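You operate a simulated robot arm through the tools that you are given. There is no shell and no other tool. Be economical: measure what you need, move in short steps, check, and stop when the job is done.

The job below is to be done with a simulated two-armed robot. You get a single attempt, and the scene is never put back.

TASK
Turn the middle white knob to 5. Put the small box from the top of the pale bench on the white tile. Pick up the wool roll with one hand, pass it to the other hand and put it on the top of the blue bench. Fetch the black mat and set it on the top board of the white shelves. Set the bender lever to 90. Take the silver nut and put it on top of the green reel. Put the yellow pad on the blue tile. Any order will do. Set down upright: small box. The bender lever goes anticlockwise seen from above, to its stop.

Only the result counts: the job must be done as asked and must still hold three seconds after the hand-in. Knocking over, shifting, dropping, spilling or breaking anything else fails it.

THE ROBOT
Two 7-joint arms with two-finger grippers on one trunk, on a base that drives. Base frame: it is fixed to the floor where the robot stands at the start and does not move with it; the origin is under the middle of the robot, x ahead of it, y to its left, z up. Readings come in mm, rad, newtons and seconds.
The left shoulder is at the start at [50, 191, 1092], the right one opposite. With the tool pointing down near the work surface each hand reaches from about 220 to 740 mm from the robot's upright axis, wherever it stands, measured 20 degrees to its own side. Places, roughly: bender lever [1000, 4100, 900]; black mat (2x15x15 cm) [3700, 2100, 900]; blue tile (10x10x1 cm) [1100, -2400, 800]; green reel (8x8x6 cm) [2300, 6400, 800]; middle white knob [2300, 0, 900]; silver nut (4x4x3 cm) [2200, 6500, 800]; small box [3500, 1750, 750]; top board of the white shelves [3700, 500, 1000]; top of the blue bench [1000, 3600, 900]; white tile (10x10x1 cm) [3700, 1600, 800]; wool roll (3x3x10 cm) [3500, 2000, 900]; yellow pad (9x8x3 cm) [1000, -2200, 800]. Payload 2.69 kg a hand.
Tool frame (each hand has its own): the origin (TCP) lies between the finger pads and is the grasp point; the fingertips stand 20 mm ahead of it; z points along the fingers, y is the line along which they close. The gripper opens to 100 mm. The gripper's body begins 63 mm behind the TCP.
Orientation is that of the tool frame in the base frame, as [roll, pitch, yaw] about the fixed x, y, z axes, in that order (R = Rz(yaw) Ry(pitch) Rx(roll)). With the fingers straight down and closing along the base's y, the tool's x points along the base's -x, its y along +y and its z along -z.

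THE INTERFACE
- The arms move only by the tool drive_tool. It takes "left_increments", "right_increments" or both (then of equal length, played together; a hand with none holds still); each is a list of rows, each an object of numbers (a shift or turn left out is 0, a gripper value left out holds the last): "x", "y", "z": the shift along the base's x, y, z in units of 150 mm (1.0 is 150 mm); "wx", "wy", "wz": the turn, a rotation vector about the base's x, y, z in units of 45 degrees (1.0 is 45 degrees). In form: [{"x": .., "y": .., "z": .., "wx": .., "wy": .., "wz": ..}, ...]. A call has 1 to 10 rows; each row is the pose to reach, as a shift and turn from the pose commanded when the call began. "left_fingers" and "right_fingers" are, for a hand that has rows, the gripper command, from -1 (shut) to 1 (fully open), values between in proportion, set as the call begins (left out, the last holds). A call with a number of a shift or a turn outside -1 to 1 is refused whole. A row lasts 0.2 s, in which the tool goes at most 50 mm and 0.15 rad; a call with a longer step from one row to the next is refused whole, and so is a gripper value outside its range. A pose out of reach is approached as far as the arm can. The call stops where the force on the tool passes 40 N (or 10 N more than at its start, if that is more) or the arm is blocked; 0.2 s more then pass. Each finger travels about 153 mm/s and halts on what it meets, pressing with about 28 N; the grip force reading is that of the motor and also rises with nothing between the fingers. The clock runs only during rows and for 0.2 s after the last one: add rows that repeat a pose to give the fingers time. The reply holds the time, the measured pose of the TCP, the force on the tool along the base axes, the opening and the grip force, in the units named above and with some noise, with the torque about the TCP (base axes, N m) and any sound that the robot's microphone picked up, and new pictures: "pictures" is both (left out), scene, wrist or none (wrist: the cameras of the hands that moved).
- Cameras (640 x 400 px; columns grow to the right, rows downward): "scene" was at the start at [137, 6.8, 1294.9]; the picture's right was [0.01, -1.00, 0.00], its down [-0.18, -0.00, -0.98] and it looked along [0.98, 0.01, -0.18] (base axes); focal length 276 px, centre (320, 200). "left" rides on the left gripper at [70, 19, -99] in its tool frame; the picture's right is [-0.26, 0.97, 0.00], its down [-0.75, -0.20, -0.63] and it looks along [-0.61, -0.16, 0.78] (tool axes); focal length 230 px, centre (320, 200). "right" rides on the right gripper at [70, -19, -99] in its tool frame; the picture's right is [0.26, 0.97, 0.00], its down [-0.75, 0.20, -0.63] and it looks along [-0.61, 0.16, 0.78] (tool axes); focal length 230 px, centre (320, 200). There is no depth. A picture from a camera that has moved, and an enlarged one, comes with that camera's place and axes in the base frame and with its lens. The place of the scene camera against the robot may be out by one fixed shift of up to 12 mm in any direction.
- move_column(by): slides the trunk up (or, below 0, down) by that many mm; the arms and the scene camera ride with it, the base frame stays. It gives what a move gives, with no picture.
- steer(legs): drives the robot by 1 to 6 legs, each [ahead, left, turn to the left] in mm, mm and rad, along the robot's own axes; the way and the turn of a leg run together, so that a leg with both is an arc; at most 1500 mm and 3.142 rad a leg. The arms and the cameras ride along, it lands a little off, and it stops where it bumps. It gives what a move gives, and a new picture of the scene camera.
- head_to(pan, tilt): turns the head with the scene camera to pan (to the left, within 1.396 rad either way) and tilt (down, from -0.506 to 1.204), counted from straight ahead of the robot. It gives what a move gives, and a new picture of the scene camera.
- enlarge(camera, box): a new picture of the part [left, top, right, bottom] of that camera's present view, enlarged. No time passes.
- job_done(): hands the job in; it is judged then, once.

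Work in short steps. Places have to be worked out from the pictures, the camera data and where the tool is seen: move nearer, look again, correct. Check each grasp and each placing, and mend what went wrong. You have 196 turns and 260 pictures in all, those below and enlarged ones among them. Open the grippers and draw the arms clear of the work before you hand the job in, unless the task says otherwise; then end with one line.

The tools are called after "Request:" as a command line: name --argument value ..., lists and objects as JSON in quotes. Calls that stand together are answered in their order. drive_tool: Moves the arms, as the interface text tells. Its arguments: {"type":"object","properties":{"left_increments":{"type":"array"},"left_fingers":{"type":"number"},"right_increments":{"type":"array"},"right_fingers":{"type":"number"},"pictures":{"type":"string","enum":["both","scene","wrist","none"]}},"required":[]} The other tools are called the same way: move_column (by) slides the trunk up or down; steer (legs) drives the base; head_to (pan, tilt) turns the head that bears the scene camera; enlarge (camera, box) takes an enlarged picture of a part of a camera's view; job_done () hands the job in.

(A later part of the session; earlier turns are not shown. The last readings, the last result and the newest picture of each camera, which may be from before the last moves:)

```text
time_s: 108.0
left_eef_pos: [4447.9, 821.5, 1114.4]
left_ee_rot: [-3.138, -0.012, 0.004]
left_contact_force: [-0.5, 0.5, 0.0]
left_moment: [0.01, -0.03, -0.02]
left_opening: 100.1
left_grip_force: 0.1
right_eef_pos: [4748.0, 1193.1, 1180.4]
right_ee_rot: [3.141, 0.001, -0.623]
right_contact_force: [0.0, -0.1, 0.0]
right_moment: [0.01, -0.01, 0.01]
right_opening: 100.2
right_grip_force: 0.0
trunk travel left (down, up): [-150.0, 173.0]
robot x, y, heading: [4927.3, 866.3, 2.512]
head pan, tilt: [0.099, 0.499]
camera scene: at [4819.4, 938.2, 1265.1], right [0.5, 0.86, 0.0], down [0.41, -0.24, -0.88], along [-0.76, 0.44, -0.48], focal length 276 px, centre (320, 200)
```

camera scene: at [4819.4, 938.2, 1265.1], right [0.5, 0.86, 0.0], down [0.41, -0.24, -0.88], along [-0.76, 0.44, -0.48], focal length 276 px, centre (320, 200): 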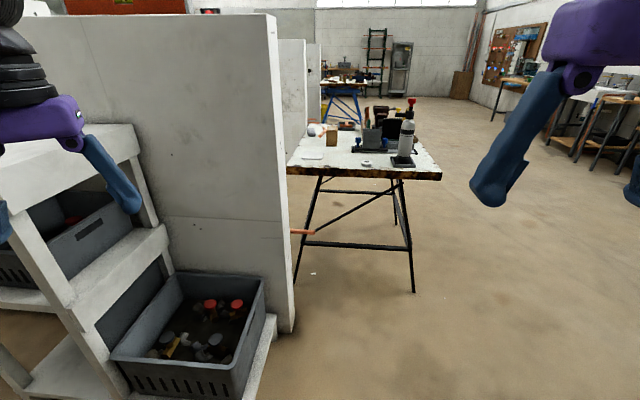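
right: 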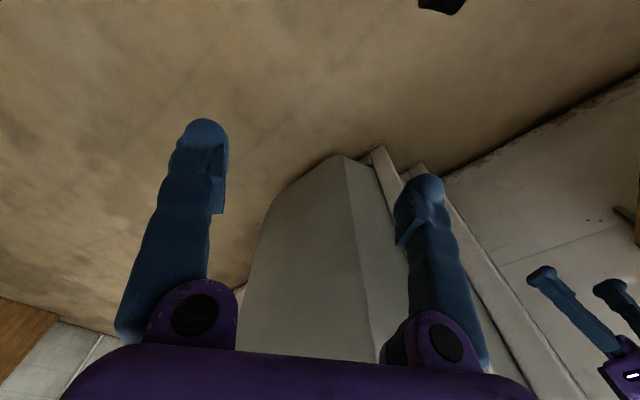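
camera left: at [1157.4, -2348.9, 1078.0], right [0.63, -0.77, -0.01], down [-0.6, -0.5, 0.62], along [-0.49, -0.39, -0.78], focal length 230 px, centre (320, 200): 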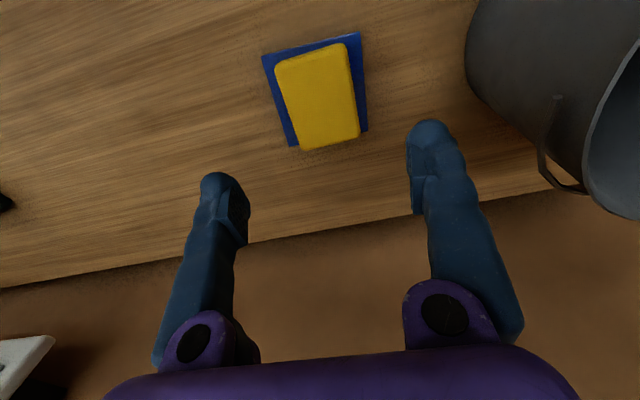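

Something blocked the strafe on the right; I look there.

Request:
head_to --pan -1.1 --tilt 0.6

```text
time_s: 109.4
left_eef_pos: [4447.3, 821.8, 1114.6]
left_ee_rot: [-3.138, -0.009, 0.006]
left_contact_force: [0.3, -0.8, 0.2]
left_moment: [-0.03, -0.02, -0.01]
left_opening: 99.6
left_grip_force: 0.1
right_eef_pos: [4747.3, 1193.6, 1181.0]
right_ee_rot: [-3.141, 0.002, -0.628]
right_contact_force: [0.9, -0.6, 1.0]
right_moment: [-0.02, -0.02, 0.01]
right_opening: 100.1
right_grip_force: 0.1
trunk travel left (down, up): [-150.0, 173.0]
robot x, y, heading: [4925.3, 858.8, 2.51]
head pan, tilt: [-1.1, 0.6]
camera scene: at [4911.5, 979.6, 1255.9], right [0.99, -0.15, 0.0], down [-0.09, -0.56, -0.83], along [0.13, 0.82, -0.56], focal length 276 px, centre (320, 200)
```

scene: 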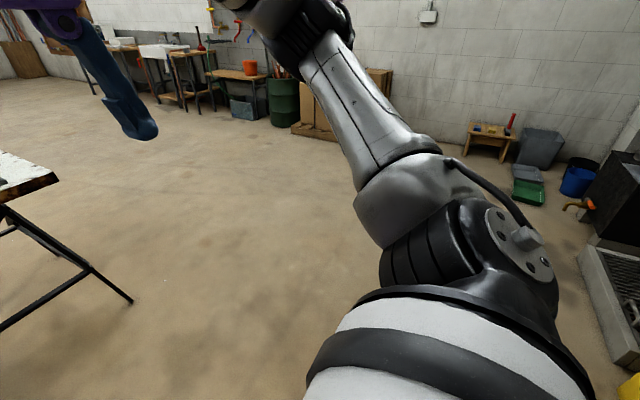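

Nothing tall nearby (probably a floor mat behind). I go ahead first, then sidestep right in front of the bench and look.

Request:
steer --legs '[[300, 0, 0], [0, -220, 0], [400, 0, 0]]'

Request:
head_to --pan 0.2 --tilt 0.65

```text
time_s: 115.7
left_eef_pos: [4007.3, 1415.1, 1114.2]
left_ee_rot: [-3.138, -0.011, 0.005]
left_contact_force: [-0.2, 0.2, -0.2]
left_moment: [-0.05, 0.0, 0.01]
left_opening: 100.3
left_grip_force: 0.2
right_eef_pos: [4308.4, 1786.6, 1181.2]
right_ee_rot: [3.142, 0.0, -0.626]
right_contact_force: [-0.5, 0.7, 0.0]
right_moment: [-0.01, -0.03, 0.04]
right_opening: 99.9
right_grip_force: 0.1
trunk travel left (down, up): [-150.0, 173.0]
robot x, y, heading: [4487.9, 1454.7, 2.514]
head pan, tilt: [-1.1, 0.6]
camera scene: at [4472.8, 1571.9, 1255.9], right [0.99, -0.16, 0.0], down [-0.09, -0.56, -0.82], along [0.13, 0.81, -0.57], focal length 276 px, centre (320, 200)
```

scene: 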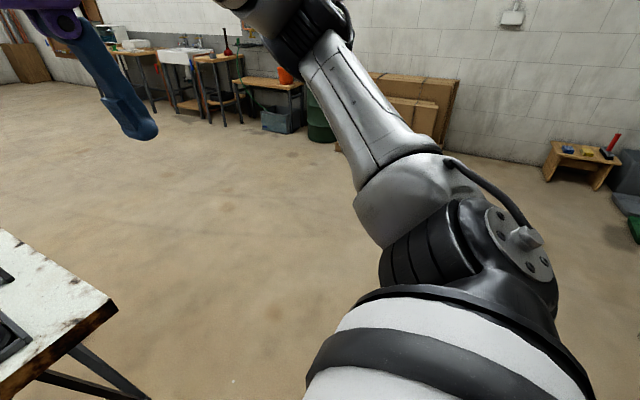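

```text
time_s: 117.2
left_eef_pos: [4008.8, 1414.0, 1114.2]
left_ee_rot: [-3.137, -0.011, 0.003]
left_contact_force: [-0.2, -0.7, 0.2]
left_moment: [-0.01, 0.02, -0.01]
left_opening: 99.9
left_grip_force: 0.1
right_eef_pos: [4309.2, 1784.7, 1180.3]
right_ee_rot: [3.141, -0.001, -0.627]
right_contact_force: [0.6, -0.9, 0.4]
right_moment: [-0.01, 0.02, 0.0]
right_opening: 100.1
right_grip_force: 0.1
trunk travel left (down, up): [-150.0, 173.0]
robot x, y, heading: [4484.6, 1455.9, 2.514]
head pan, tilt: [0.201, 0.649]
camera scene: at [4380.5, 1520.2, 1251.6], right [0.41, 0.91, 0.0], down [0.55, -0.25, -0.8], along [-0.72, 0.33, -0.6], focal length 276 px, centre (320, 200)
```

scene: 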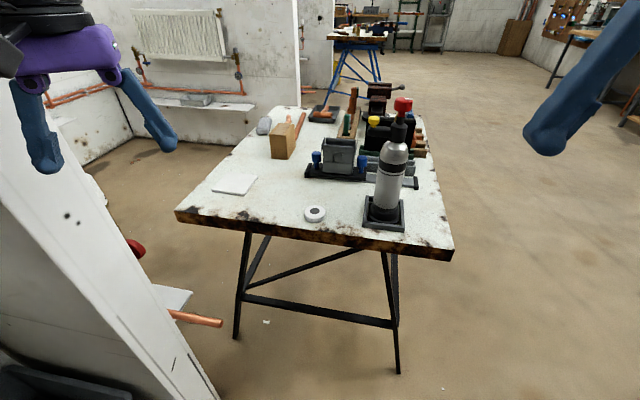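

Take an enlarged look at the bench top.

Request:
enlarge --camera "scene" --box '[170, 60, 470, 260]'

```text
2.00 times, centred on (320, 160) of scene
camera zoom: at [4380.5, 1520.2, 1251.6], right [0.41, 0.91, 0.0], down [0.55, -0.25, -0.8], along [-0.72, 0.33, -0.6], focal length 552 px, centre (320, 280)
```

zoom: 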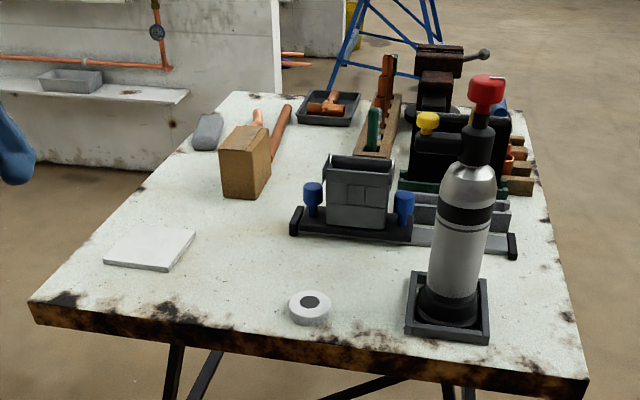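

I need a better view of what's behind the bottle; approach 250 mm, raise the trunk.

Request:
move_column --by 150

Request:
steer --legs '[[250, -150, 0]]'

Request:
enlarge --camera "scene" --box '[160, 80, 480, 280]'

```text
time_s: 118.9
left_eef_pos: [4009.4, 1414.4, 1264.9]
left_ee_rot: [-3.137, -0.011, 0.002]
left_contact_force: [0.1, 0.2, 0.8]
left_moment: [-0.01, -0.01, -0.02]
left_opening: 100.3
left_grip_force: 0.0
right_eef_pos: [4309.3, 1784.7, 1330.7]
right_ee_rot: [3.141, -0.001, -0.626]
right_contact_force: [0.4, 0.9, -0.6]
right_moment: [0.01, -0.01, -0.02]
right_opening: 100.0
right_grip_force: 0.0
trunk travel left (down, up): [-300.0, 23.0]
robot x, y, heading: [4486.6, 1452.4, 2.516]
head pan, tilt: [0.201, 0.649]
```

```text
time_s: 119.9
left_eef_pos: [3997.0, 1447.8, 1271.1]
left_ee_rot: [-3.12, 0.002, 0.015]
left_contact_force: [0.9, 0.5, -0.3]
left_moment: [0.02, 0.02, -0.02]
left_opening: 100.1
left_grip_force: 0.0
right_eef_pos: [4295.4, 1822.8, 1330.6]
right_ee_rot: [3.14, 0.003, -0.62]
right_contact_force: [-0.4, -0.2, 0.0]
right_moment: [-0.04, 0.0, -0.02]
right_opening: 100.1
right_grip_force: 0.0
trunk travel left (down, up): [-300.0, 23.0]
robot x, y, heading: [4469.4, 1493.2, 2.522]
head pan, tilt: [0.201, 0.649]
stopped in leg 1: the robot was blocked; the commanded pose is now the measured one
camera scene: at [4367.9, 1558.2, 1402.1], right [0.41, 0.91, 0.0], down [0.55, -0.25, -0.8], along [-0.73, 0.33, -0.6], focal length 276 px, centre (320, 200)
```

scene: 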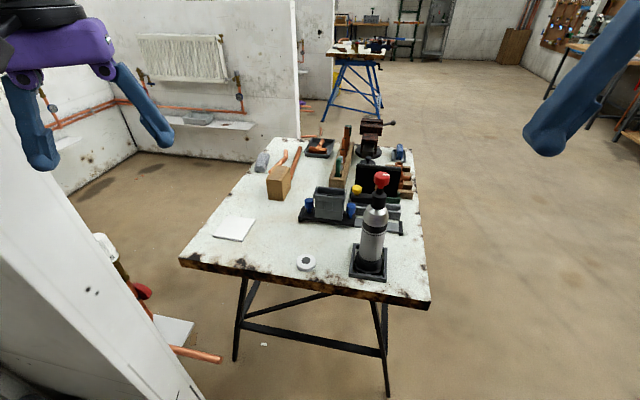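

```text
2.00 times, centred on (320, 180) of scene
camera zoom: at [4367.9, 1558.2, 1402.1], right [0.41, 0.91, 0.0], down [0.55, -0.25, -0.8], along [-0.73, 0.33, -0.6], focal length 552 px, centre (320, 240)
```

zoom: 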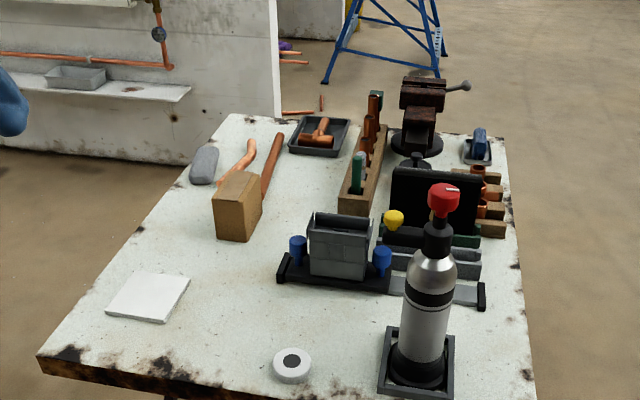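

Identified: the black mat stands upright in a rack (~(3710,2075)), the wool roll is the green roll in the wooden rack (~(3567,2000)). My left elbow brushes the wall, so I move right and go round to the bench's right side.

Request:
steer --legs '[[0, -580, 0], [0, 0, 1.57], [0, -809, 0]]'

Request:
head_to --pan -0.1 --tilt 0.7

```text
time_s: 136.4
left_eef_pos: [4195.3, 1963.4, 1268.1]
left_ee_rot: [-3.124, -0.003, 1.573]
left_contact_force: [-0.4, -0.4, -0.1]
left_moment: [0.06, -0.02, -0.02]
left_opening: 99.8
left_grip_force: 0.1
right_eef_pos: [3823.1, 2267.1, 1330.6]
right_ee_rot: [3.14, -0.002, 0.933]
right_contact_force: [0.2, 0.3, -0.1]
right_moment: [-0.03, 0.0, -0.02]
right_opening: 100.1
right_grip_force: 0.1
trunk travel left (down, up): [-300.0, 23.0]
robot x, y, heading: [4155.2, 2443.0, -2.204]
head pan, tilt: [0.201, 0.649]
camera scene: at [4099.4, 2337.7, 1401.6], right [-0.91, 0.42, 0.0], down [0.26, 0.55, -0.8], along [-0.34, -0.72, -0.6], focal length 276 px, centre (320, 200)
```

scene: 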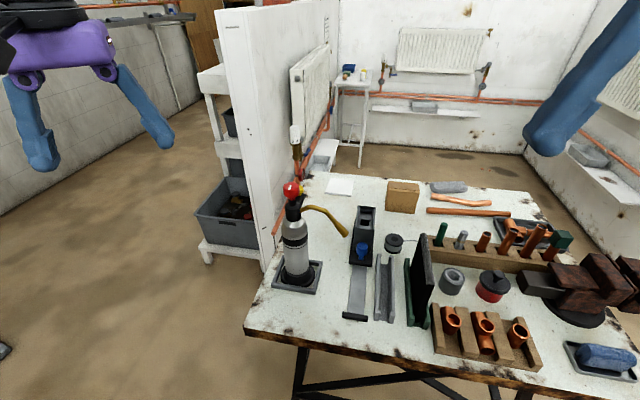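

```text
time_s: 137.2
left_eef_pos: [4194.9, 1962.7, 1267.9]
left_ee_rot: [-3.124, -0.004, 1.573]
left_contact_force: [-0.3, -0.3, -0.1]
left_moment: [-0.02, 0.02, -0.02]
left_opening: 100.2
left_grip_force: 0.0
right_eef_pos: [3823.3, 2266.2, 1330.3]
right_ee_rot: [-3.141, -0.001, 0.934]
right_contact_force: [-0.1, 0.2, 0.8]
right_moment: [-0.04, -0.01, 0.02]
right_opening: 99.9
right_grip_force: 0.1
trunk travel left (down, up): [-300.0, 23.0]
robot x, y, heading: [4155.7, 2441.8, -2.21]
head pan, tilt: [-0.099, 0.7]
camera scene: at [4079.1, 2353.4, 1397.3], right [-0.74, 0.67, 0.0], down [0.43, 0.48, -0.77], along [-0.51, -0.57, -0.64], focal length 276 px, centre (320, 200)
```

scene: 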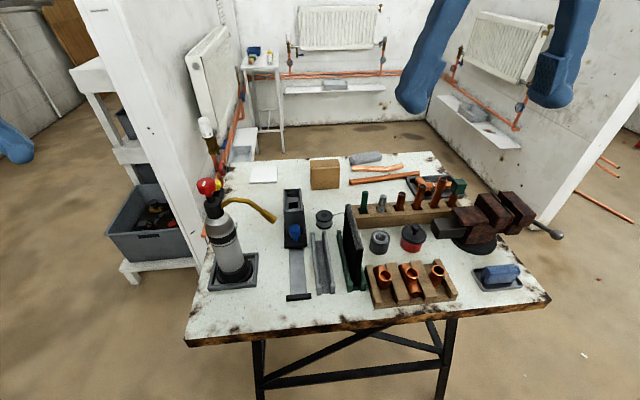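

Enlarge the rack to identify the wool roll and mat.

Request:
enlarge --camera "scene" --box '[280, 150, 480, 310]'

Request:
enlarge --camera "scene" --box '[180, 0, 460, 160]'

```text
2.50 times, centred on (380, 230) of scene
camera zoom: at [4079.1, 2353.4, 1397.3], right [-0.74, 0.67, 0.0], down [0.43, 0.48, -0.77], along [-0.51, -0.57, -0.64], focal length 690 px, centre (170, 125)
```

zoom: 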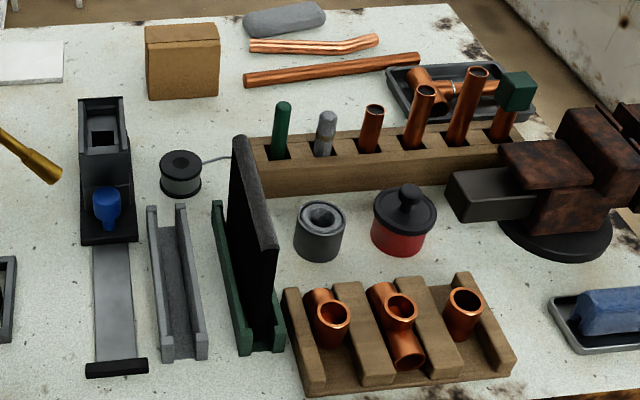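

```text
2.29 times, centred on (320, 80) of scene
camera zoom: at [4079.1, 2353.4, 1397.3], right [-0.74, 0.67, 0.0], down [0.43, 0.48, -0.77], along [-0.51, -0.57, -0.64], focal length 631 px, centre (320, 474)
```

zoom: 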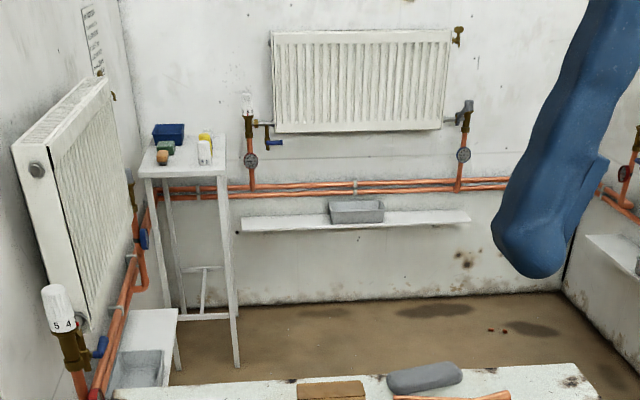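

The mat stands in a green channel, top edge about (3722,2060). Take the right hand over it and look with the wrist camera.

Request:
drive_tool --right_increments '[{"x": -0.15, "y": -0.25, "z": -0.16}, {"x": -0.3, "y": -0.5, "z": -0.32}, {"x": -0.45, "y": -0.75, "z": -0.5}, {"x": -0.6, "y": -1.0, "z": -0.7}, {"x": -0.6, "y": -1.0, "z": -1.0}, {"x": -0.6, "y": -1.0, "z": -1.0}]' --right_fingers 1 --pictures "wrist"

```text
refused: row 3 steps farther than a row can; nothing moved
```

Slightly smaller steps.

Request:
drive_tool --right_increments '[{"x": -0.15, "y": -0.24, "z": -0.16}, {"x": -0.3, "y": -0.48, "z": -0.32}, {"x": -0.45, "y": -0.72, "z": -0.48}, {"x": -0.6, "y": -0.96, "z": -0.64}, {"x": -0.6, "y": -1.0, "z": -0.9}, {"x": -0.6, "y": -1.0, "z": -1.0}, {"x": -0.6, "y": -1.0, "z": -1.0}]' --right_fingers 1 --pictures "wrist"

```text
time_s: 138.8
left_eef_pos: [4194.7, 1962.7, 1268.1]
left_ee_rot: [-3.125, -0.006, 1.572]
left_contact_force: [-0.5, -0.6, 0.1]
left_moment: [0.01, 0.01, 0.03]
left_opening: 100.1
left_grip_force: 0.0
right_eef_pos: [3733.7, 2115.1, 1178.9]
right_ee_rot: [3.141, 0.0, 0.937]
right_contact_force: [0.5, -0.3, -0.4]
right_moment: [0.01, 0.02, 0.01]
right_opening: 100.0
right_grip_force: 0.0
trunk travel left (down, up): [-300.0, 23.0]
robot x, y, heading: [4154.9, 2440.4, -2.205]
head pan, tilt: [-0.099, 0.7]
camera right: at [3758.2, 2181.8, 1278.1], right [0.93, -0.37, 0.0], down [-0.29, -0.72, 0.63], along [-0.23, -0.58, -0.78], focal length 230 px, centre (320, 200)
```

right: 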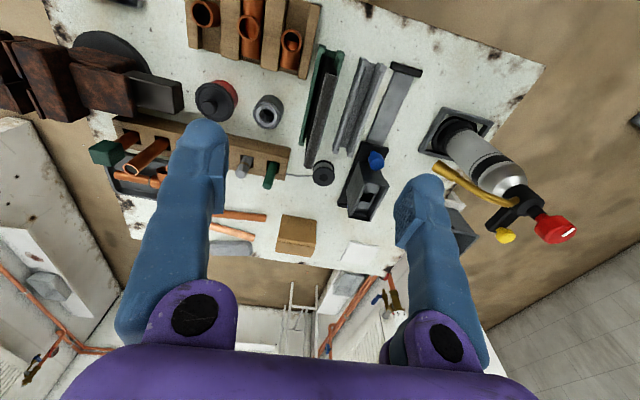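

Enlarge the wrist view around the mat and the roll.

Request:
enlarge --camera "right" --box '[220, 40, 400, 200]'

```text
2.50 times, centred on (310, 120) of right
camera zoom: at [3758.2, 2181.8, 1278.1], right [0.93, -0.37, 0.0], down [-0.29, -0.72, 0.63], along [-0.23, -0.58, -0.78], focal length 575 px, centre (345, 400)
```

zoom: 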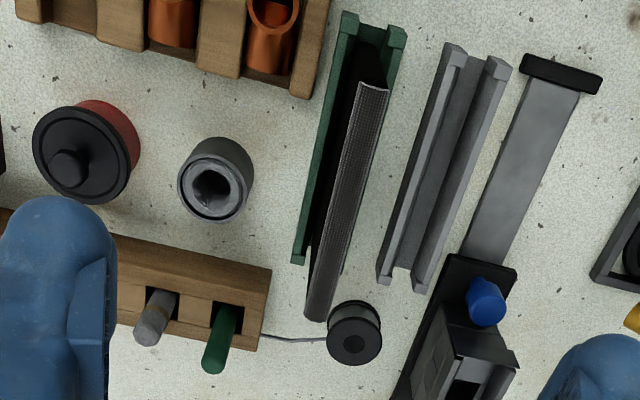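

Mat centre ≈ (3707,2055), top z ≈ 923. Approach above it with a half-open gripper.

Request:
drive_tool --right_increments '[{"x": -0.09, "y": -0.2, "z": -0.15}, {"x": -0.18, "y": -0.4, "z": -0.35}, {"x": -0.18, "y": -0.4, "z": -0.65}, {"x": -0.18, "y": -0.4, "z": -0.95}, {"x": -0.18, "y": -0.4, "z": -1.0}]' --right_fingers 0.3 --pictures "wrist"

```text
time_s: 140.0
left_eef_pos: [4193.4, 1963.2, 1267.0]
left_ee_rot: [-3.124, -0.004, 1.573]
left_contact_force: [-1.0, 0.5, -0.1]
left_moment: [0.0, 0.0, 0.0]
left_opening: 100.0
left_grip_force: 0.0
right_eef_pos: [3705.3, 2055.9, 1029.1]
right_ee_rot: [3.142, 0.0, 0.932]
right_contact_force: [0.3, -0.7, -0.3]
right_moment: [0.02, 0.02, 0.03]
right_opening: 65.0
right_grip_force: 0.1
trunk travel left (down, up): [-300.0, 23.0]
robot x, y, heading: [4155.5, 2443.3, -2.208]
head pan, tilt: [-0.099, 0.7]
camera right: at [3730.8, 2122.7, 1128.2], right [0.93, -0.37, 0.0], down [-0.29, -0.72, 0.63], along [-0.23, -0.58, -0.78], focal length 230 px, centre (320, 200)
```

right: 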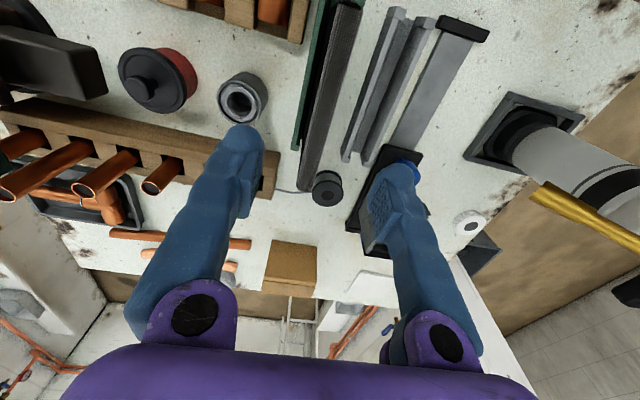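

Aligned with the mat. Descend to z ≈ 912 and close.

Request:
drive_tool --right_increments '[{"x": 0.02, "z": -0.3}, {"x": 0.02, "z": -0.55}, {"x": 0.02, "z": -0.78}, {"x": 0.02, "z": -0.78}]' --pictures "none"

Request:
drive_tool --right_increments '[{"z": 0}, {"z": 0}, {"z": 0}]' --right_fingers -1 --pictures "wrist"

```text
time_s: 141.0
left_eef_pos: [4195.0, 1962.9, 1267.7]
left_ee_rot: [-3.125, -0.005, 1.574]
left_contact_force: [-0.1, -0.3, -0.1]
left_moment: [0.0, -0.01, -0.01]
left_opening: 100.2
left_grip_force: 0.0
right_eef_pos: [3709.1, 2055.7, 912.2]
right_ee_rot: [-3.141, -0.001, 0.935]
right_contact_force: [0.3, 0.5, -0.6]
right_moment: [0.02, 0.0, 0.03]
right_opening: 65.1
right_grip_force: 0.1
trunk travel left (down, up): [-300.0, 23.0]
robot x, y, heading: [4152.4, 2440.4, -2.209]
head pan, tilt: [-0.099, 0.7]
```

```text
time_s: 141.8
left_eef_pos: [4193.5, 1962.1, 1266.8]
left_ee_rot: [-3.125, -0.004, 1.572]
left_contact_force: [1.2, 0.5, -0.1]
left_moment: [0.0, 0.0, 0.02]
left_opening: 100.0
left_grip_force: 0.2
right_eef_pos: [3709.2, 2057.5, 913.3]
right_ee_rot: [3.141, -0.001, 0.934]
right_contact_force: [0.9, -0.3, 0.1]
right_moment: [-0.03, 0.0, -0.04]
right_opening: 15.0
right_grip_force: 27.9
trunk travel left (down, up): [-300.0, 23.0]
robot x, y, heading: [4155.3, 2440.4, -2.202]
head pan, tilt: [-0.099, 0.7]
camera right: at [3734.4, 2122.3, 1012.4], right [0.93, -0.37, 0.0], down [-0.29, -0.72, 0.63], along [-0.23, -0.58, -0.78], focal length 230 px, centre (320, 200)
```

right: 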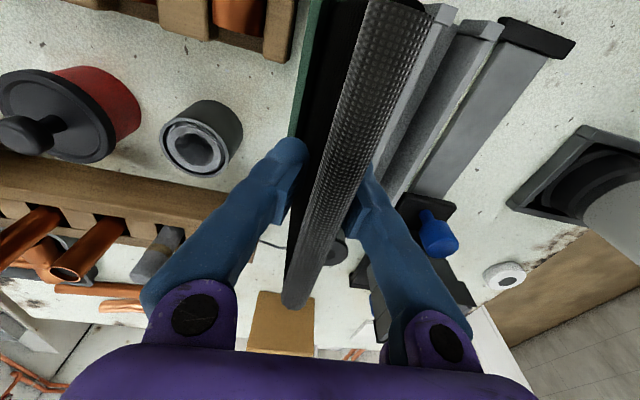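

Mat gripped (15 mm). Lift straight up out of the channel.

Request:
drive_tool --right_increments '[{"z": 0.2}, {"z": 0.5}, {"z": 0.8}, {"z": 1.0}]' --pictures "none"

Request:
drive_tool --right_increments '[{"z": 0.3}, {"z": 0.6}, {"z": 0.8}, {"z": 0.8}]' --pictures "both"

```text
time_s: 142.8
left_eef_pos: [4194.5, 1962.0, 1268.4]
left_ee_rot: [-3.125, -0.004, 1.572]
left_contact_force: [0.4, -0.2, 0.2]
left_moment: [0.0, 0.01, -0.04]
left_opening: 100.1
left_grip_force: 0.1
right_eef_pos: [3708.5, 2057.6, 1064.0]
right_ee_rot: [3.14, -0.002, 0.933]
right_contact_force: [0.1, 0.3, -0.8]
right_moment: [-0.03, -0.01, -0.03]
right_opening: 14.8
right_grip_force: 28.0
trunk travel left (down, up): [-300.0, 23.0]
robot x, y, heading: [4155.7, 2441.6, -2.209]
head pan, tilt: [-0.099, 0.7]
```

```text
time_s: 143.8
left_eef_pos: [4194.1, 1963.6, 1267.0]
left_ee_rot: [-3.125, -0.003, 1.572]
left_contact_force: [0.9, 0.5, -0.7]
left_moment: [0.03, -0.04, 0.0]
left_opening: 100.2
left_grip_force: 0.1
right_eef_pos: [3708.4, 2056.0, 1182.7]
right_ee_rot: [3.141, -0.002, 0.935]
right_contact_force: [0.6, -0.4, -1.9]
right_moment: [0.01, -0.02, 0.01]
right_opening: 14.9
right_grip_force: 28.4
trunk travel left (down, up): [-300.0, 23.0]
robot x, y, heading: [4157.3, 2447.5, -2.209]
head pan, tilt: [-0.099, 0.7]
camera scene: at [4078.7, 2353.3, 1397.2], right [-0.74, 0.67, 0.0], down [0.43, 0.48, -0.76], along [-0.51, -0.57, -0.64], focal length 276 px, centre (320, 200)
camera right: at [3733.1, 2122.9, 1282.9], right [0.93, -0.37, 0.0], down [-0.29, -0.72, 0.63], along [-0.23, -0.58, -0.78], focal length 230 px, centre (320, 200)
```

scene: 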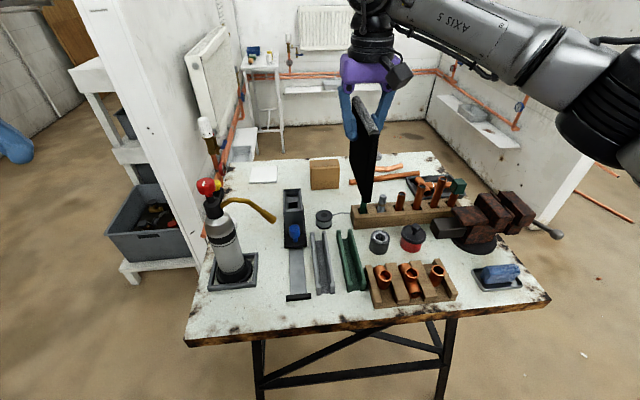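
right: 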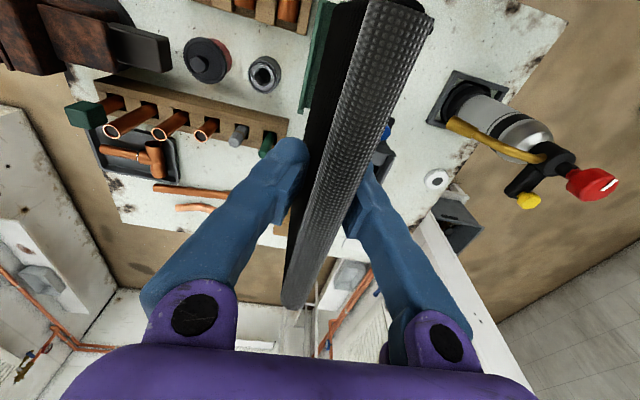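

Mat is out cleanly. Retract the arm and drive out to the white shelves.

Request:
drive_tool --right_increments '[{"x": 0.2, "y": 0.25}, {"x": 0.4, "y": 0.5}, {"x": 0.55, "y": 0.75}, {"x": 0.7, "y": 1.0}]' --pictures "none"

Request:
steer --legs '[[0, 1075, 0], [1030, 0, 0], [0, 350, 0], [0, 0, -1.57], [0, 450, 0]]'

Request:
head_to --pan -0.05 --tilt 0.55

```text
time_s: 144.8
left_eef_pos: [4193.5, 1964.0, 1268.2]
left_ee_rot: [-3.124, -0.003, 1.573]
left_contact_force: [-0.6, 1.1, -0.2]
left_moment: [0.03, 0.0, 0.01]
left_opening: 99.9
left_grip_force: 0.1
right_eef_pos: [3813.0, 2208.0, 1182.8]
right_ee_rot: [-3.141, 0.001, 0.934]
right_contact_force: [0.3, -0.1, -1.5]
right_moment: [0.02, 0.04, -0.01]
right_opening: 14.8
right_grip_force: 28.3
trunk travel left (down, up): [-300.0, 23.0]
robot x, y, heading: [4156.2, 2443.0, -2.206]
head pan, tilt: [-0.099, 0.7]
```

```text
time_s: 158.1
left_eef_pos: [4615.5, 696.3, 1267.4]
left_ee_rot: [-3.126, -0.005, 1.58]
left_contact_force: [0.1, 0.3, 0.8]
left_moment: [-0.03, 0.06, -0.01]
left_opening: 100.2
left_grip_force: 0.2
right_eef_pos: [4232.2, 937.5, 1183.2]
right_ee_rot: [-3.14, -0.001, 0.943]
right_contact_force: [0.0, -0.1, 0.4]
right_moment: [-0.03, 0.02, 0.0]
right_opening: 15.0
right_grip_force: 28.4
trunk travel left (down, up): [-300.0, 23.0]
robot x, y, heading: [4578.4, 1175.2, -2.196]
head pan, tilt: [-0.099, 0.7]
stopped in leg 2: the robot was blocked; the commanded pose is now the measured one
camera scene: at [4497.4, 1086.4, 1397.5], right [-0.75, 0.66, 0.0], down [0.43, 0.48, -0.77], along [-0.51, -0.57, -0.64], focal length 276 px, centre (320, 200)
```

scene: 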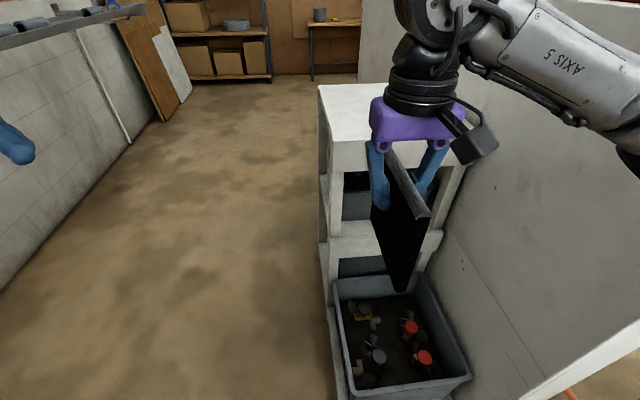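

```text
time_s: 158.8
left_eef_pos: [4614.1, 695.0, 1265.4]
left_ee_rot: [-3.127, -0.008, 1.583]
left_contact_force: [0.2, 0.0, -0.1]
left_moment: [0.02, -0.04, 0.0]
left_opening: 99.9
left_grip_force: 0.1
right_eef_pos: [4230.9, 934.6, 1181.1]
right_ee_rot: [-3.139, -0.005, 0.939]
right_contact_force: [0.2, 0.2, -0.4]
right_moment: [0.04, -0.02, 0.0]
right_opening: 15.0
right_grip_force: 27.9
trunk travel left (down, up): [-300.0, 23.0]
robot x, y, heading: [4570.8, 1173.6, -2.201]
head pan, tilt: [-0.051, 0.55]
camera scene: at [4495.4, 1077.4, 1410.3], right [-0.78, 0.63, 0.0], down [0.33, 0.41, -0.85], along [-0.53, -0.66, -0.52], focal length 276 px, centre (320, 200)
```

scene: 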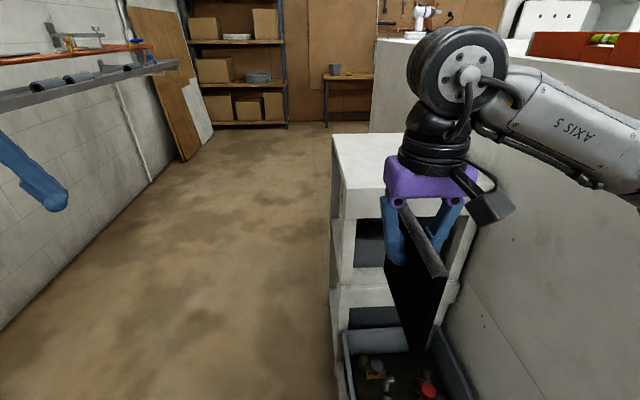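

The base met the floor bin. I move out to the left, go along the shelf front and turn to face it.

Request:
steer --legs '[[0, 370, 0], [1000, 0, 0], [0, 0, -1.57]]'

Request:
head_to --pan -0.1 --tilt 0.65

```text
time_s: 162.4
left_eef_pos: [4906.1, 485.1, 1266.8]
left_ee_rot: [-3.127, -0.007, 1.583]
left_contact_force: [0.3, -1.0, -0.1]
left_moment: [0.04, 0.03, 0.02]
left_opening: 100.0
left_grip_force: 0.0
right_eef_pos: [4521.1, 725.6, 1182.3]
right_ee_rot: [-3.14, -0.005, 0.945]
right_contact_force: [-0.4, -1.0, -1.3]
right_moment: [-0.01, 0.02, -0.01]
right_opening: 15.2
right_grip_force: 28.4
trunk travel left (down, up): [-300.0, 23.0]
robot x, y, heading: [4855.7, 964.4, -2.195]
head pan, tilt: [-0.051, 0.55]
stopped in leg 1: the robot was blocked; the commanded pose is now the measured one
camera scene: at [4785.1, 868.6, 1410.4], right [-0.78, 0.63, 0.0], down [0.33, 0.41, -0.85], along [-0.53, -0.66, -0.52], focal length 276 px, centre (320, 200)
```

scene: 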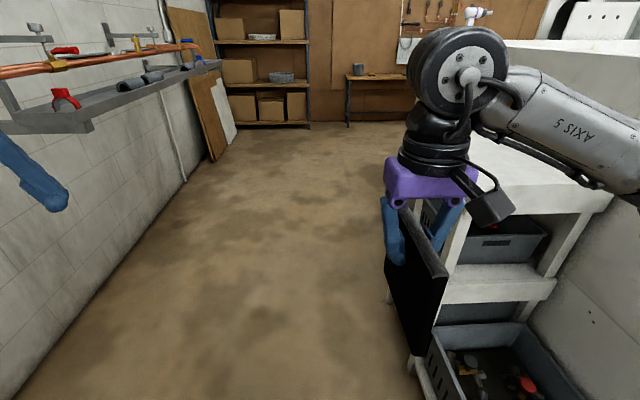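

```text
time_s: 163.1
left_eef_pos: [4902.0, 486.2, 1267.6]
left_ee_rot: [-3.128, -0.008, 1.583]
left_contact_force: [-0.8, 0.0, -0.7]
left_moment: [-0.03, -0.01, 0.02]
left_opening: 100.0
left_grip_force: 0.1
right_eef_pos: [4519.2, 726.9, 1182.6]
right_ee_rot: [-3.139, -0.004, 0.946]
right_contact_force: [0.6, 0.8, -2.5]
right_moment: [-0.01, -0.02, -0.01]
right_opening: 14.7
right_grip_force: 28.1
trunk travel left (down, up): [-300.0, 23.0]
robot x, y, heading: [4858.5, 968.1, -2.196]
head pan, tilt: [-0.099, 0.649]
camera scene: at [4782.5, 874.7, 1401.7], right [-0.75, 0.66, 0.0], down [0.4, 0.45, -0.8], along [-0.53, -0.6, -0.6], focal length 276 px, centre (320, 200)
```

scene: 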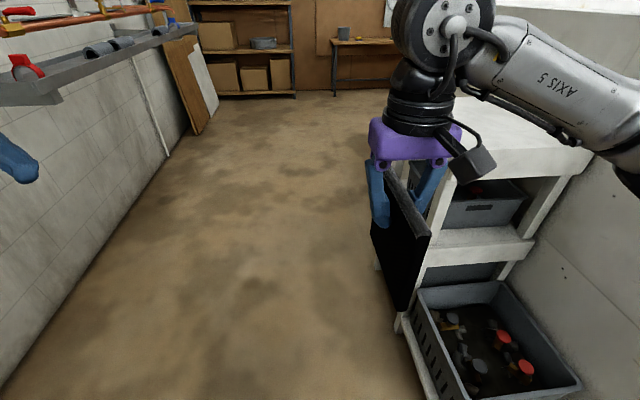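

Blocked sideways by something low on the left behind view; straight ahead is free, so go ahead and turn to the shelf.

Request:
steer --legs '[[1000, 0, 0], [0, 0, -1.57]]'

```text
time_s: 172.1
left_eef_pos: [3794.9, 104.8, 1267.0]
left_ee_rot: [-3.129, -0.008, 0.019]
left_contact_force: [0.6, -0.1, 0.1]
left_moment: [-0.02, -0.01, 0.01]
left_opening: 100.0
left_grip_force: 0.1
right_eef_pos: [4031.8, 489.2, 1181.3]
right_ee_rot: [-3.14, -0.002, -0.621]
right_contact_force: [-0.3, -0.2, -2.1]
right_moment: [-0.02, 0.02, 0.0]
right_opening: 15.1
right_grip_force: 28.3
trunk travel left (down, up): [-300.0, 23.0]
robot x, y, heading: [4274.2, 151.6, 2.517]
head pan, tilt: [-0.099, 0.649]
camera scene: at [4180.3, 237.2, 1401.6], right [0.66, 0.75, 0.0], down [0.46, -0.4, -0.8], along [-0.6, 0.52, -0.6], focal length 276 px, centre (320, 200)
```

scene: 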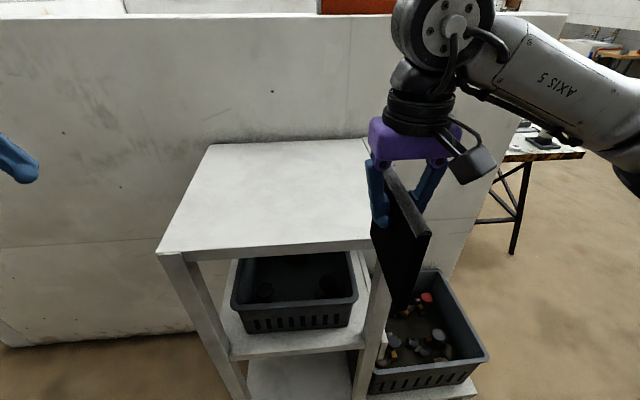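

Board spans e1≈2400–2870, e2≈2377–2790. I tilt the right hand so the fingers point left and the mat lies flat: first 45°.

Request:
drive_tool --right_increments '[{"wx": -0.135, "wy": 0.0975}, {"wx": -0.27, "wy": 0.195}, {"wx": -0.405, "wy": 0.2925}, {"wx": -0.54, "wy": 0.39}, {"wx": -0.675, "wy": 0.4875}, {"wx": -0.81, "wy": 0.585}]' --pictures "none"

Request:
drive_tool --right_increments '[{"wx": -0.135, "wy": 0.0975}, {"wx": -0.27, "wy": 0.195}, {"wx": -0.405, "wy": 0.2925}, {"wx": -0.54, "wy": 0.39}, {"wx": -0.675, "wy": 0.4875}, {"wx": -0.81, "wy": 0.585}]' --pictures "scene"

```text
time_s: 173.5
left_eef_pos: [3794.9, 103.5, 1267.0]
left_ee_rot: [-3.129, -0.005, 0.019]
left_contact_force: [1.2, -0.4, 0.3]
left_moment: [-0.02, 0.01, -0.03]
left_opening: 99.9
left_grip_force: 0.1
right_eef_pos: [4032.9, 489.7, 1182.7]
right_ee_rot: [2.359, 0.001, -0.619]
right_contact_force: [0.7, -0.6, -1.3]
right_moment: [0.0, 0.01, 0.0]
right_opening: 14.8
right_grip_force: 28.3
trunk travel left (down, up): [-300.0, 23.0]
robot x, y, heading: [4273.0, 150.4, 2.523]
head pan, tilt: [-0.099, 0.649]
```

```text
time_s: 174.9
left_eef_pos: [3795.0, 104.5, 1267.3]
left_ee_rot: [-3.128, -0.008, 0.019]
left_contact_force: [0.3, 0.3, -0.5]
left_moment: [0.03, -0.02, -0.01]
left_opening: 100.3
left_grip_force: 0.1
right_eef_pos: [4031.7, 489.1, 1181.9]
right_ee_rot: [1.572, 0.005, -0.623]
right_contact_force: [0.0, 0.3, -1.3]
right_moment: [0.04, -0.03, 0.01]
right_opening: 14.6
right_grip_force: 27.9
trunk travel left (down, up): [-300.0, 23.0]
robot x, y, heading: [4275.8, 147.8, 2.521]
head pan, tilt: [-0.099, 0.649]
camera scene: at [4180.2, 237.2, 1401.7], right [0.66, 0.75, 0.0], down [0.46, -0.4, -0.8], along [-0.6, 0.52, -0.6], focal length 276 px, centre (320, 200)
```

scene: 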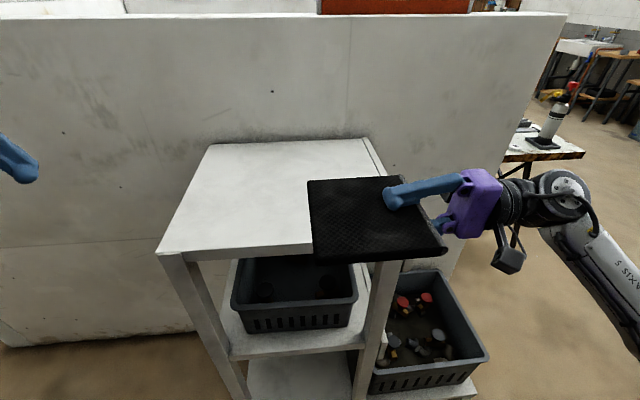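

The mat is now level. The board top works out at z≈1040, right end at e2≈2870, front e1≈2896. I drive 120 ahead and 125 right so the mat hangs over the right end.

Request:
steer --legs '[[0, -125, 0], [120, 0, 0]]'

Request:
drive_tool --right_increments '[{"x": -0.22, "y": 0.16}, {"x": -0.45, "y": 0.33}, {"x": -0.68, "y": 0.5}, {"x": -0.9, "y": 0.657}, {"x": -0.9, "y": 0.657}]' --pictures "both"

```text
time_s: 177.5
left_eef_pos: [3784.8, 264.4, 1266.7]
left_ee_rot: [-3.128, -0.007, 0.02]
left_contact_force: [-0.2, -0.8, 0.9]
left_moment: [-0.05, 0.07, -0.01]
left_opening: 100.1
left_grip_force: 0.1
right_eef_pos: [4022.3, 649.8, 1181.9]
right_ee_rot: [1.576, 0.006, -0.622]
right_contact_force: [0.3, -0.3, 0.0]
right_moment: [0.07, -0.01, -0.05]
right_opening: 15.0
right_grip_force: 27.8
trunk travel left (down, up): [-300.0, 23.0]
robot x, y, heading: [4262.6, 312.4, 2.525]
head pan, tilt: [-0.099, 0.649]
stopped in leg 2: the robot was blocked; the commanded pose is now the measured one
camera scene: at [4170.4, 397.2, 1401.8], right [0.66, 0.75, 0.0], down [0.45, -0.4, -0.8], along [-0.6, 0.52, -0.6], focal length 276 px, centre (320, 200)
```

scene: 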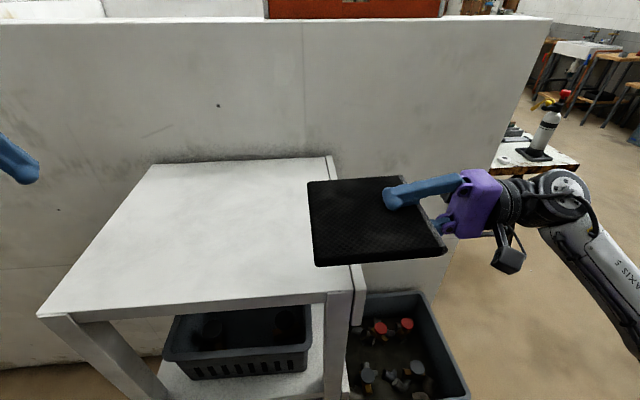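

```text
time_s: 178.7
left_eef_pos: [3785.3, 264.2, 1264.9]
left_ee_rot: [-3.128, -0.008, 0.019]
left_contact_force: [0.0, 0.4, -0.8]
left_moment: [-0.02, 0.01, 0.02]
left_opening: 100.3
left_grip_force: 0.1
right_eef_pos: [3884.4, 749.0, 1182.3]
right_ee_rot: [1.575, 0.004, -0.622]
right_contact_force: [0.8, -1.4, -1.5]
right_moment: [0.04, -0.03, -0.04]
right_opening: 15.0
right_grip_force: 28.1
trunk travel left (down, up): [-300.0, 23.0]
robot x, y, heading: [4260.9, 309.9, 2.527]
head pan, tilt: [-0.099, 0.649]
camera scene: at [4169.3, 398.3, 1401.7], right [0.66, 0.75, 0.0], down [0.46, -0.4, -0.8], along [-0.6, 0.52, -0.6], focal length 276 px, centre (320, 200)
camera right: at [3998.1, 788.5, 1163.9], right [0.21, -0.16, 0.96], down [-0.24, 0.95, 0.21], along [-0.95, -0.28, 0.16], focal length 230 px, centre (320, 200)
```

scene: 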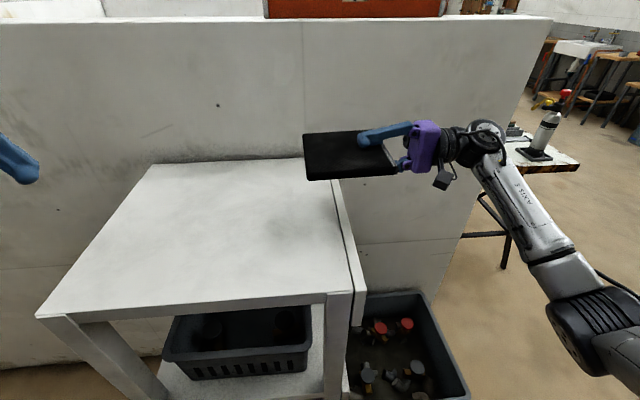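
right: 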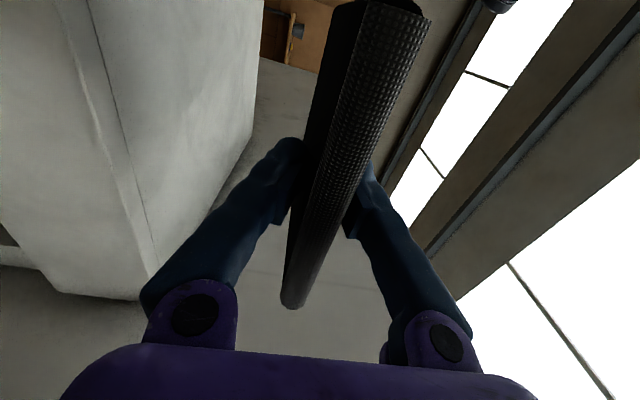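

Enlarge the shelf's right end to see the board edge exactly.

Request:
enlarge --camera "scene" --box '[260, 120, 460, 340]'

```text
1.82 times, centred on (360, 230) of scene
camera zoom: at [4169.3, 398.3, 1401.7], right [0.66, 0.75, 0.0], down [0.46, -0.4, -0.8], along [-0.6, 0.52, -0.6], focal length 502 px, centre (247, 146)
```

zoom: 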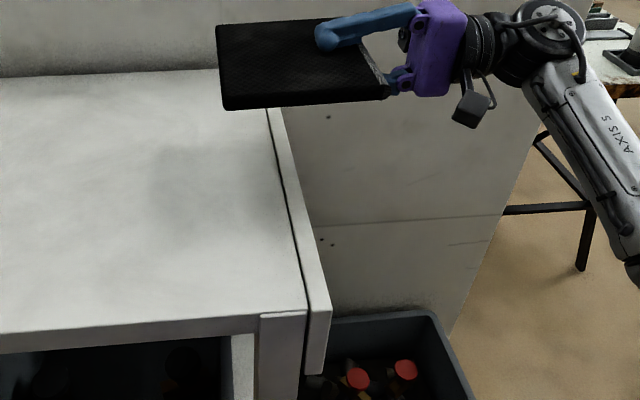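

Fingertips are at e2≈2879, just outside the end strip. Lower to about 25 mm above the board and check.

Request:
drive_tool --right_increments '[{"z": -0.25}, {"z": -0.5}, {"z": -0.7}, {"z": -0.7}]' --pictures "none"

Request:
enlarge --camera "scene" --box '[260, 120, 460, 340]'

```text
time_s: 179.7
left_eef_pos: [3784.3, 265.0, 1265.7]
left_ee_rot: [-3.131, -0.01, 0.02]
left_contact_force: [0.2, -0.6, -0.1]
left_moment: [0.03, -0.02, 0.01]
left_opening: 99.9
left_grip_force: 0.0
right_eef_pos: [3885.1, 749.3, 1076.6]
right_ee_rot: [1.573, 0.003, -0.621]
right_contact_force: [0.7, 0.9, -2.3]
right_moment: [0.07, -0.02, -0.03]
right_opening: 15.0
right_grip_force: 28.2
trunk travel left (down, up): [-300.0, 23.0]
robot x, y, heading: [4261.5, 311.1, 2.524]
head pan, tilt: [-0.099, 0.649]
```

```text
1.82 times, centred on (360, 230) of scene
camera zoom: at [4168.9, 398.1, 1401.7], right [0.66, 0.75, 0.0], down [0.46, -0.4, -0.8], along [-0.6, 0.52, -0.6], focal length 502 px, centre (247, 146)
```

zoom: 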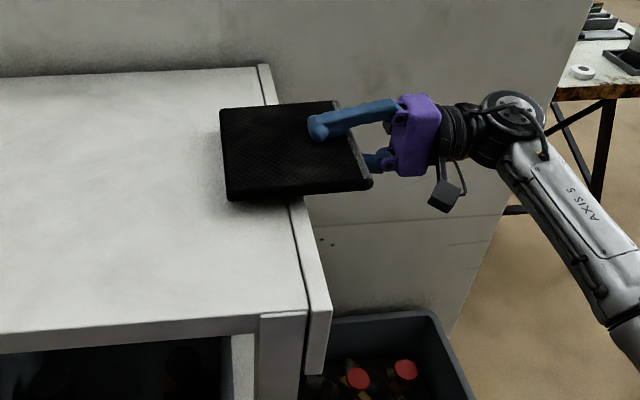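

Fingertips are about 30 mm clear of the edge; move 20 mm inward and lower until light contact.

Request:
drive_tool --right_increments '[{"x": -0.08, "y": -0.108, "z": 0}, {"x": -0.08, "y": -0.108, "z": -0.1}, {"x": -0.08, "y": -0.108, "z": -0.16}, {"x": -0.08, "y": -0.108, "z": -0.19}]' --pictures "none"

Request:
enlarge --camera "scene" --box '[260, 120, 460, 340]'

```text
time_s: 180.7
left_eef_pos: [3786.2, 265.1, 1266.5]
left_ee_rot: [-3.129, -0.005, 0.019]
left_contact_force: [0.0, 0.0, 0.4]
left_moment: [0.02, 0.0, 0.0]
left_opening: 100.2
left_grip_force: 0.1
right_eef_pos: [3874.7, 735.7, 1053.0]
right_ee_rot: [1.566, 0.011, -0.624]
right_contact_force: [6.0, 12.5, 24.0]
right_moment: [-0.7, 0.34, 0.23]
right_opening: 15.8
right_grip_force: 27.6
trunk travel left (down, up): [-300.0, 23.0]
robot x, y, heading: [4263.2, 313.5, 2.523]
head pan, tilt: [-0.099, 0.649]
```

```text
1.82 times, centred on (360, 230) of scene
camera zoom: at [4171.7, 398.4, 1402.3], right [0.66, 0.75, 0.0], down [0.45, -0.4, -0.8], along [-0.6, 0.52, -0.6], focal length 502 px, centre (247, 146)
```

zoom: 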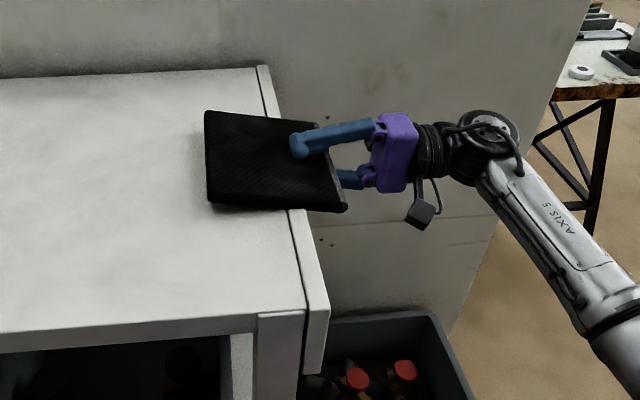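

Contact at z 1053, with a sideways part, so the lower fingertip may touch the strip's end. Back off 8 mm outward, then re-read.

Request:
drive_tool --right_increments '[{"z": 0.03}, {"x": 0.035, "y": 0.047, "z": 0.03}, {"x": 0.035, "y": 0.047, "z": 0.005}, {"x": 0.035, "y": 0.047, "z": 0.0}]' --pictures "none"

```text
time_s: 181.7
left_eef_pos: [3785.2, 263.1, 1267.5]
left_ee_rot: [-3.128, -0.009, 0.019]
left_contact_force: [0.5, 0.8, 0.6]
left_moment: [0.04, 0.0, -0.02]
left_opening: 100.1
left_grip_force: 0.0
right_eef_pos: [3879.2, 738.0, 1052.2]
right_ee_rot: [1.569, 0.009, -0.619]
right_contact_force: [-1.2, -3.0, 22.8]
right_moment: [-0.74, 0.47, 0.19]
right_opening: 15.9
right_grip_force: 28.3
trunk travel left (down, up): [-300.0, 23.0]
robot x, y, heading: [4266.3, 309.4, 2.526]
head pan, tilt: [-0.099, 0.649]
```

Now the force is purely vertical. Open moderately and withdraw outward.

Request:
drive_tool --right_increments '[{"z": 0.02}, {"z": 0.02}, {"z": 0.02}]' --right_fingers -0.2 --pictures "none"

Request:
drive_tool --right_increments '[{"x": 0.12, "y": 0.16}, {"x": 0.25, "y": 0.34}, {"x": 0.4, "y": 0.54}, {"x": 0.4, "y": 0.54}]' --pictures "scene"

```text
time_s: 182.5
left_eef_pos: [3783.1, 264.2, 1266.1]
left_ee_rot: [-3.129, -0.008, 0.02]
left_contact_force: [0.1, -0.2, 0.5]
left_moment: [-0.01, 0.01, -0.02]
left_opening: 99.9
left_grip_force: 0.1
right_eef_pos: [3878.2, 740.2, 1050.2]
right_ee_rot: [1.577, 0.004, -0.621]
right_contact_force: [0.8, -0.7, 0.4]
right_moment: [0.02, 0.01, 0.02]
right_opening: 40.0
right_grip_force: 0.0
trunk travel left (down, up): [-300.0, 23.0]
robot x, y, heading: [4265.4, 311.4, 2.524]
head pan, tilt: [-0.099, 0.649]
```

```text
time_s: 183.5
left_eef_pos: [3783.7, 264.5, 1266.8]
left_ee_rot: [-3.127, -0.009, 0.019]
left_contact_force: [-0.5, -0.6, -0.3]
left_moment: [-0.01, 0.0, 0.0]
left_opening: 100.2
left_grip_force: 0.1
right_eef_pos: [3938.5, 822.2, 1050.3]
right_ee_rot: [1.576, 0.004, -0.62]
right_contact_force: [0.1, -0.2, 1.5]
right_moment: [-0.03, 0.01, 0.05]
right_opening: 40.0
right_grip_force: 0.0
trunk travel left (down, up): [-300.0, 23.0]
robot x, y, heading: [4261.0, 310.1, 2.522]
head pan, tilt: [-0.099, 0.649]
camera scene: at [4168.7, 397.8, 1401.6], right [0.66, 0.75, 0.0], down [0.46, -0.4, -0.8], along [-0.6, 0.52, -0.6], focal length 276 px, centre (320, 200)
```

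scene: 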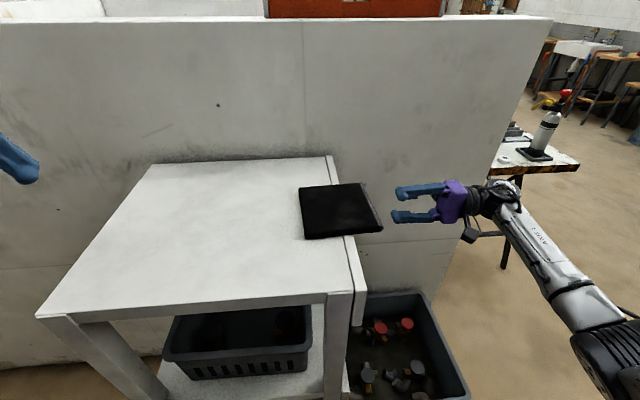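

Mat lies flat with a slight overhang. Close the fingers and nudge it ~65 mm further onto the board.

Request:
drive_tool --right_increments '[{"z": 0.05}, {"z": 0.05}, {"z": 0.05}]' --right_fingers -1 --pictures "none"

Request:
drive_tool --right_increments '[{"x": -0.13, "y": -0.18}, {"x": -0.22, "y": -0.3}, {"x": -0.32, "y": -0.44}, {"x": -0.42, "y": -0.58}, {"x": -0.5, "y": -0.69}, {"x": -0.4, "y": -0.55}, {"x": -0.2, "y": -0.28}]' --pictures "scene"

```text
time_s: 184.3
left_eef_pos: [3783.7, 265.0, 1265.9]
left_ee_rot: [-3.129, -0.008, 0.02]
left_contact_force: [0.2, -0.3, 0.6]
left_moment: [0.01, -0.01, -0.01]
left_opening: 100.1
left_grip_force: 0.0
right_eef_pos: [3939.2, 820.6, 1057.6]
right_ee_rot: [1.573, 0.001, -0.622]
right_contact_force: [-0.6, 0.5, -0.5]
right_moment: [-0.01, 0.01, -0.02]
right_opening: 0.2
right_grip_force: 27.8
trunk travel left (down, up): [-300.0, 23.0]
robot x, y, heading: [4265.1, 313.8, 2.52]
head pan, tilt: [-0.099, 0.649]
```

```text
refused: row 7 steps farther than a row can; nothing moved
```

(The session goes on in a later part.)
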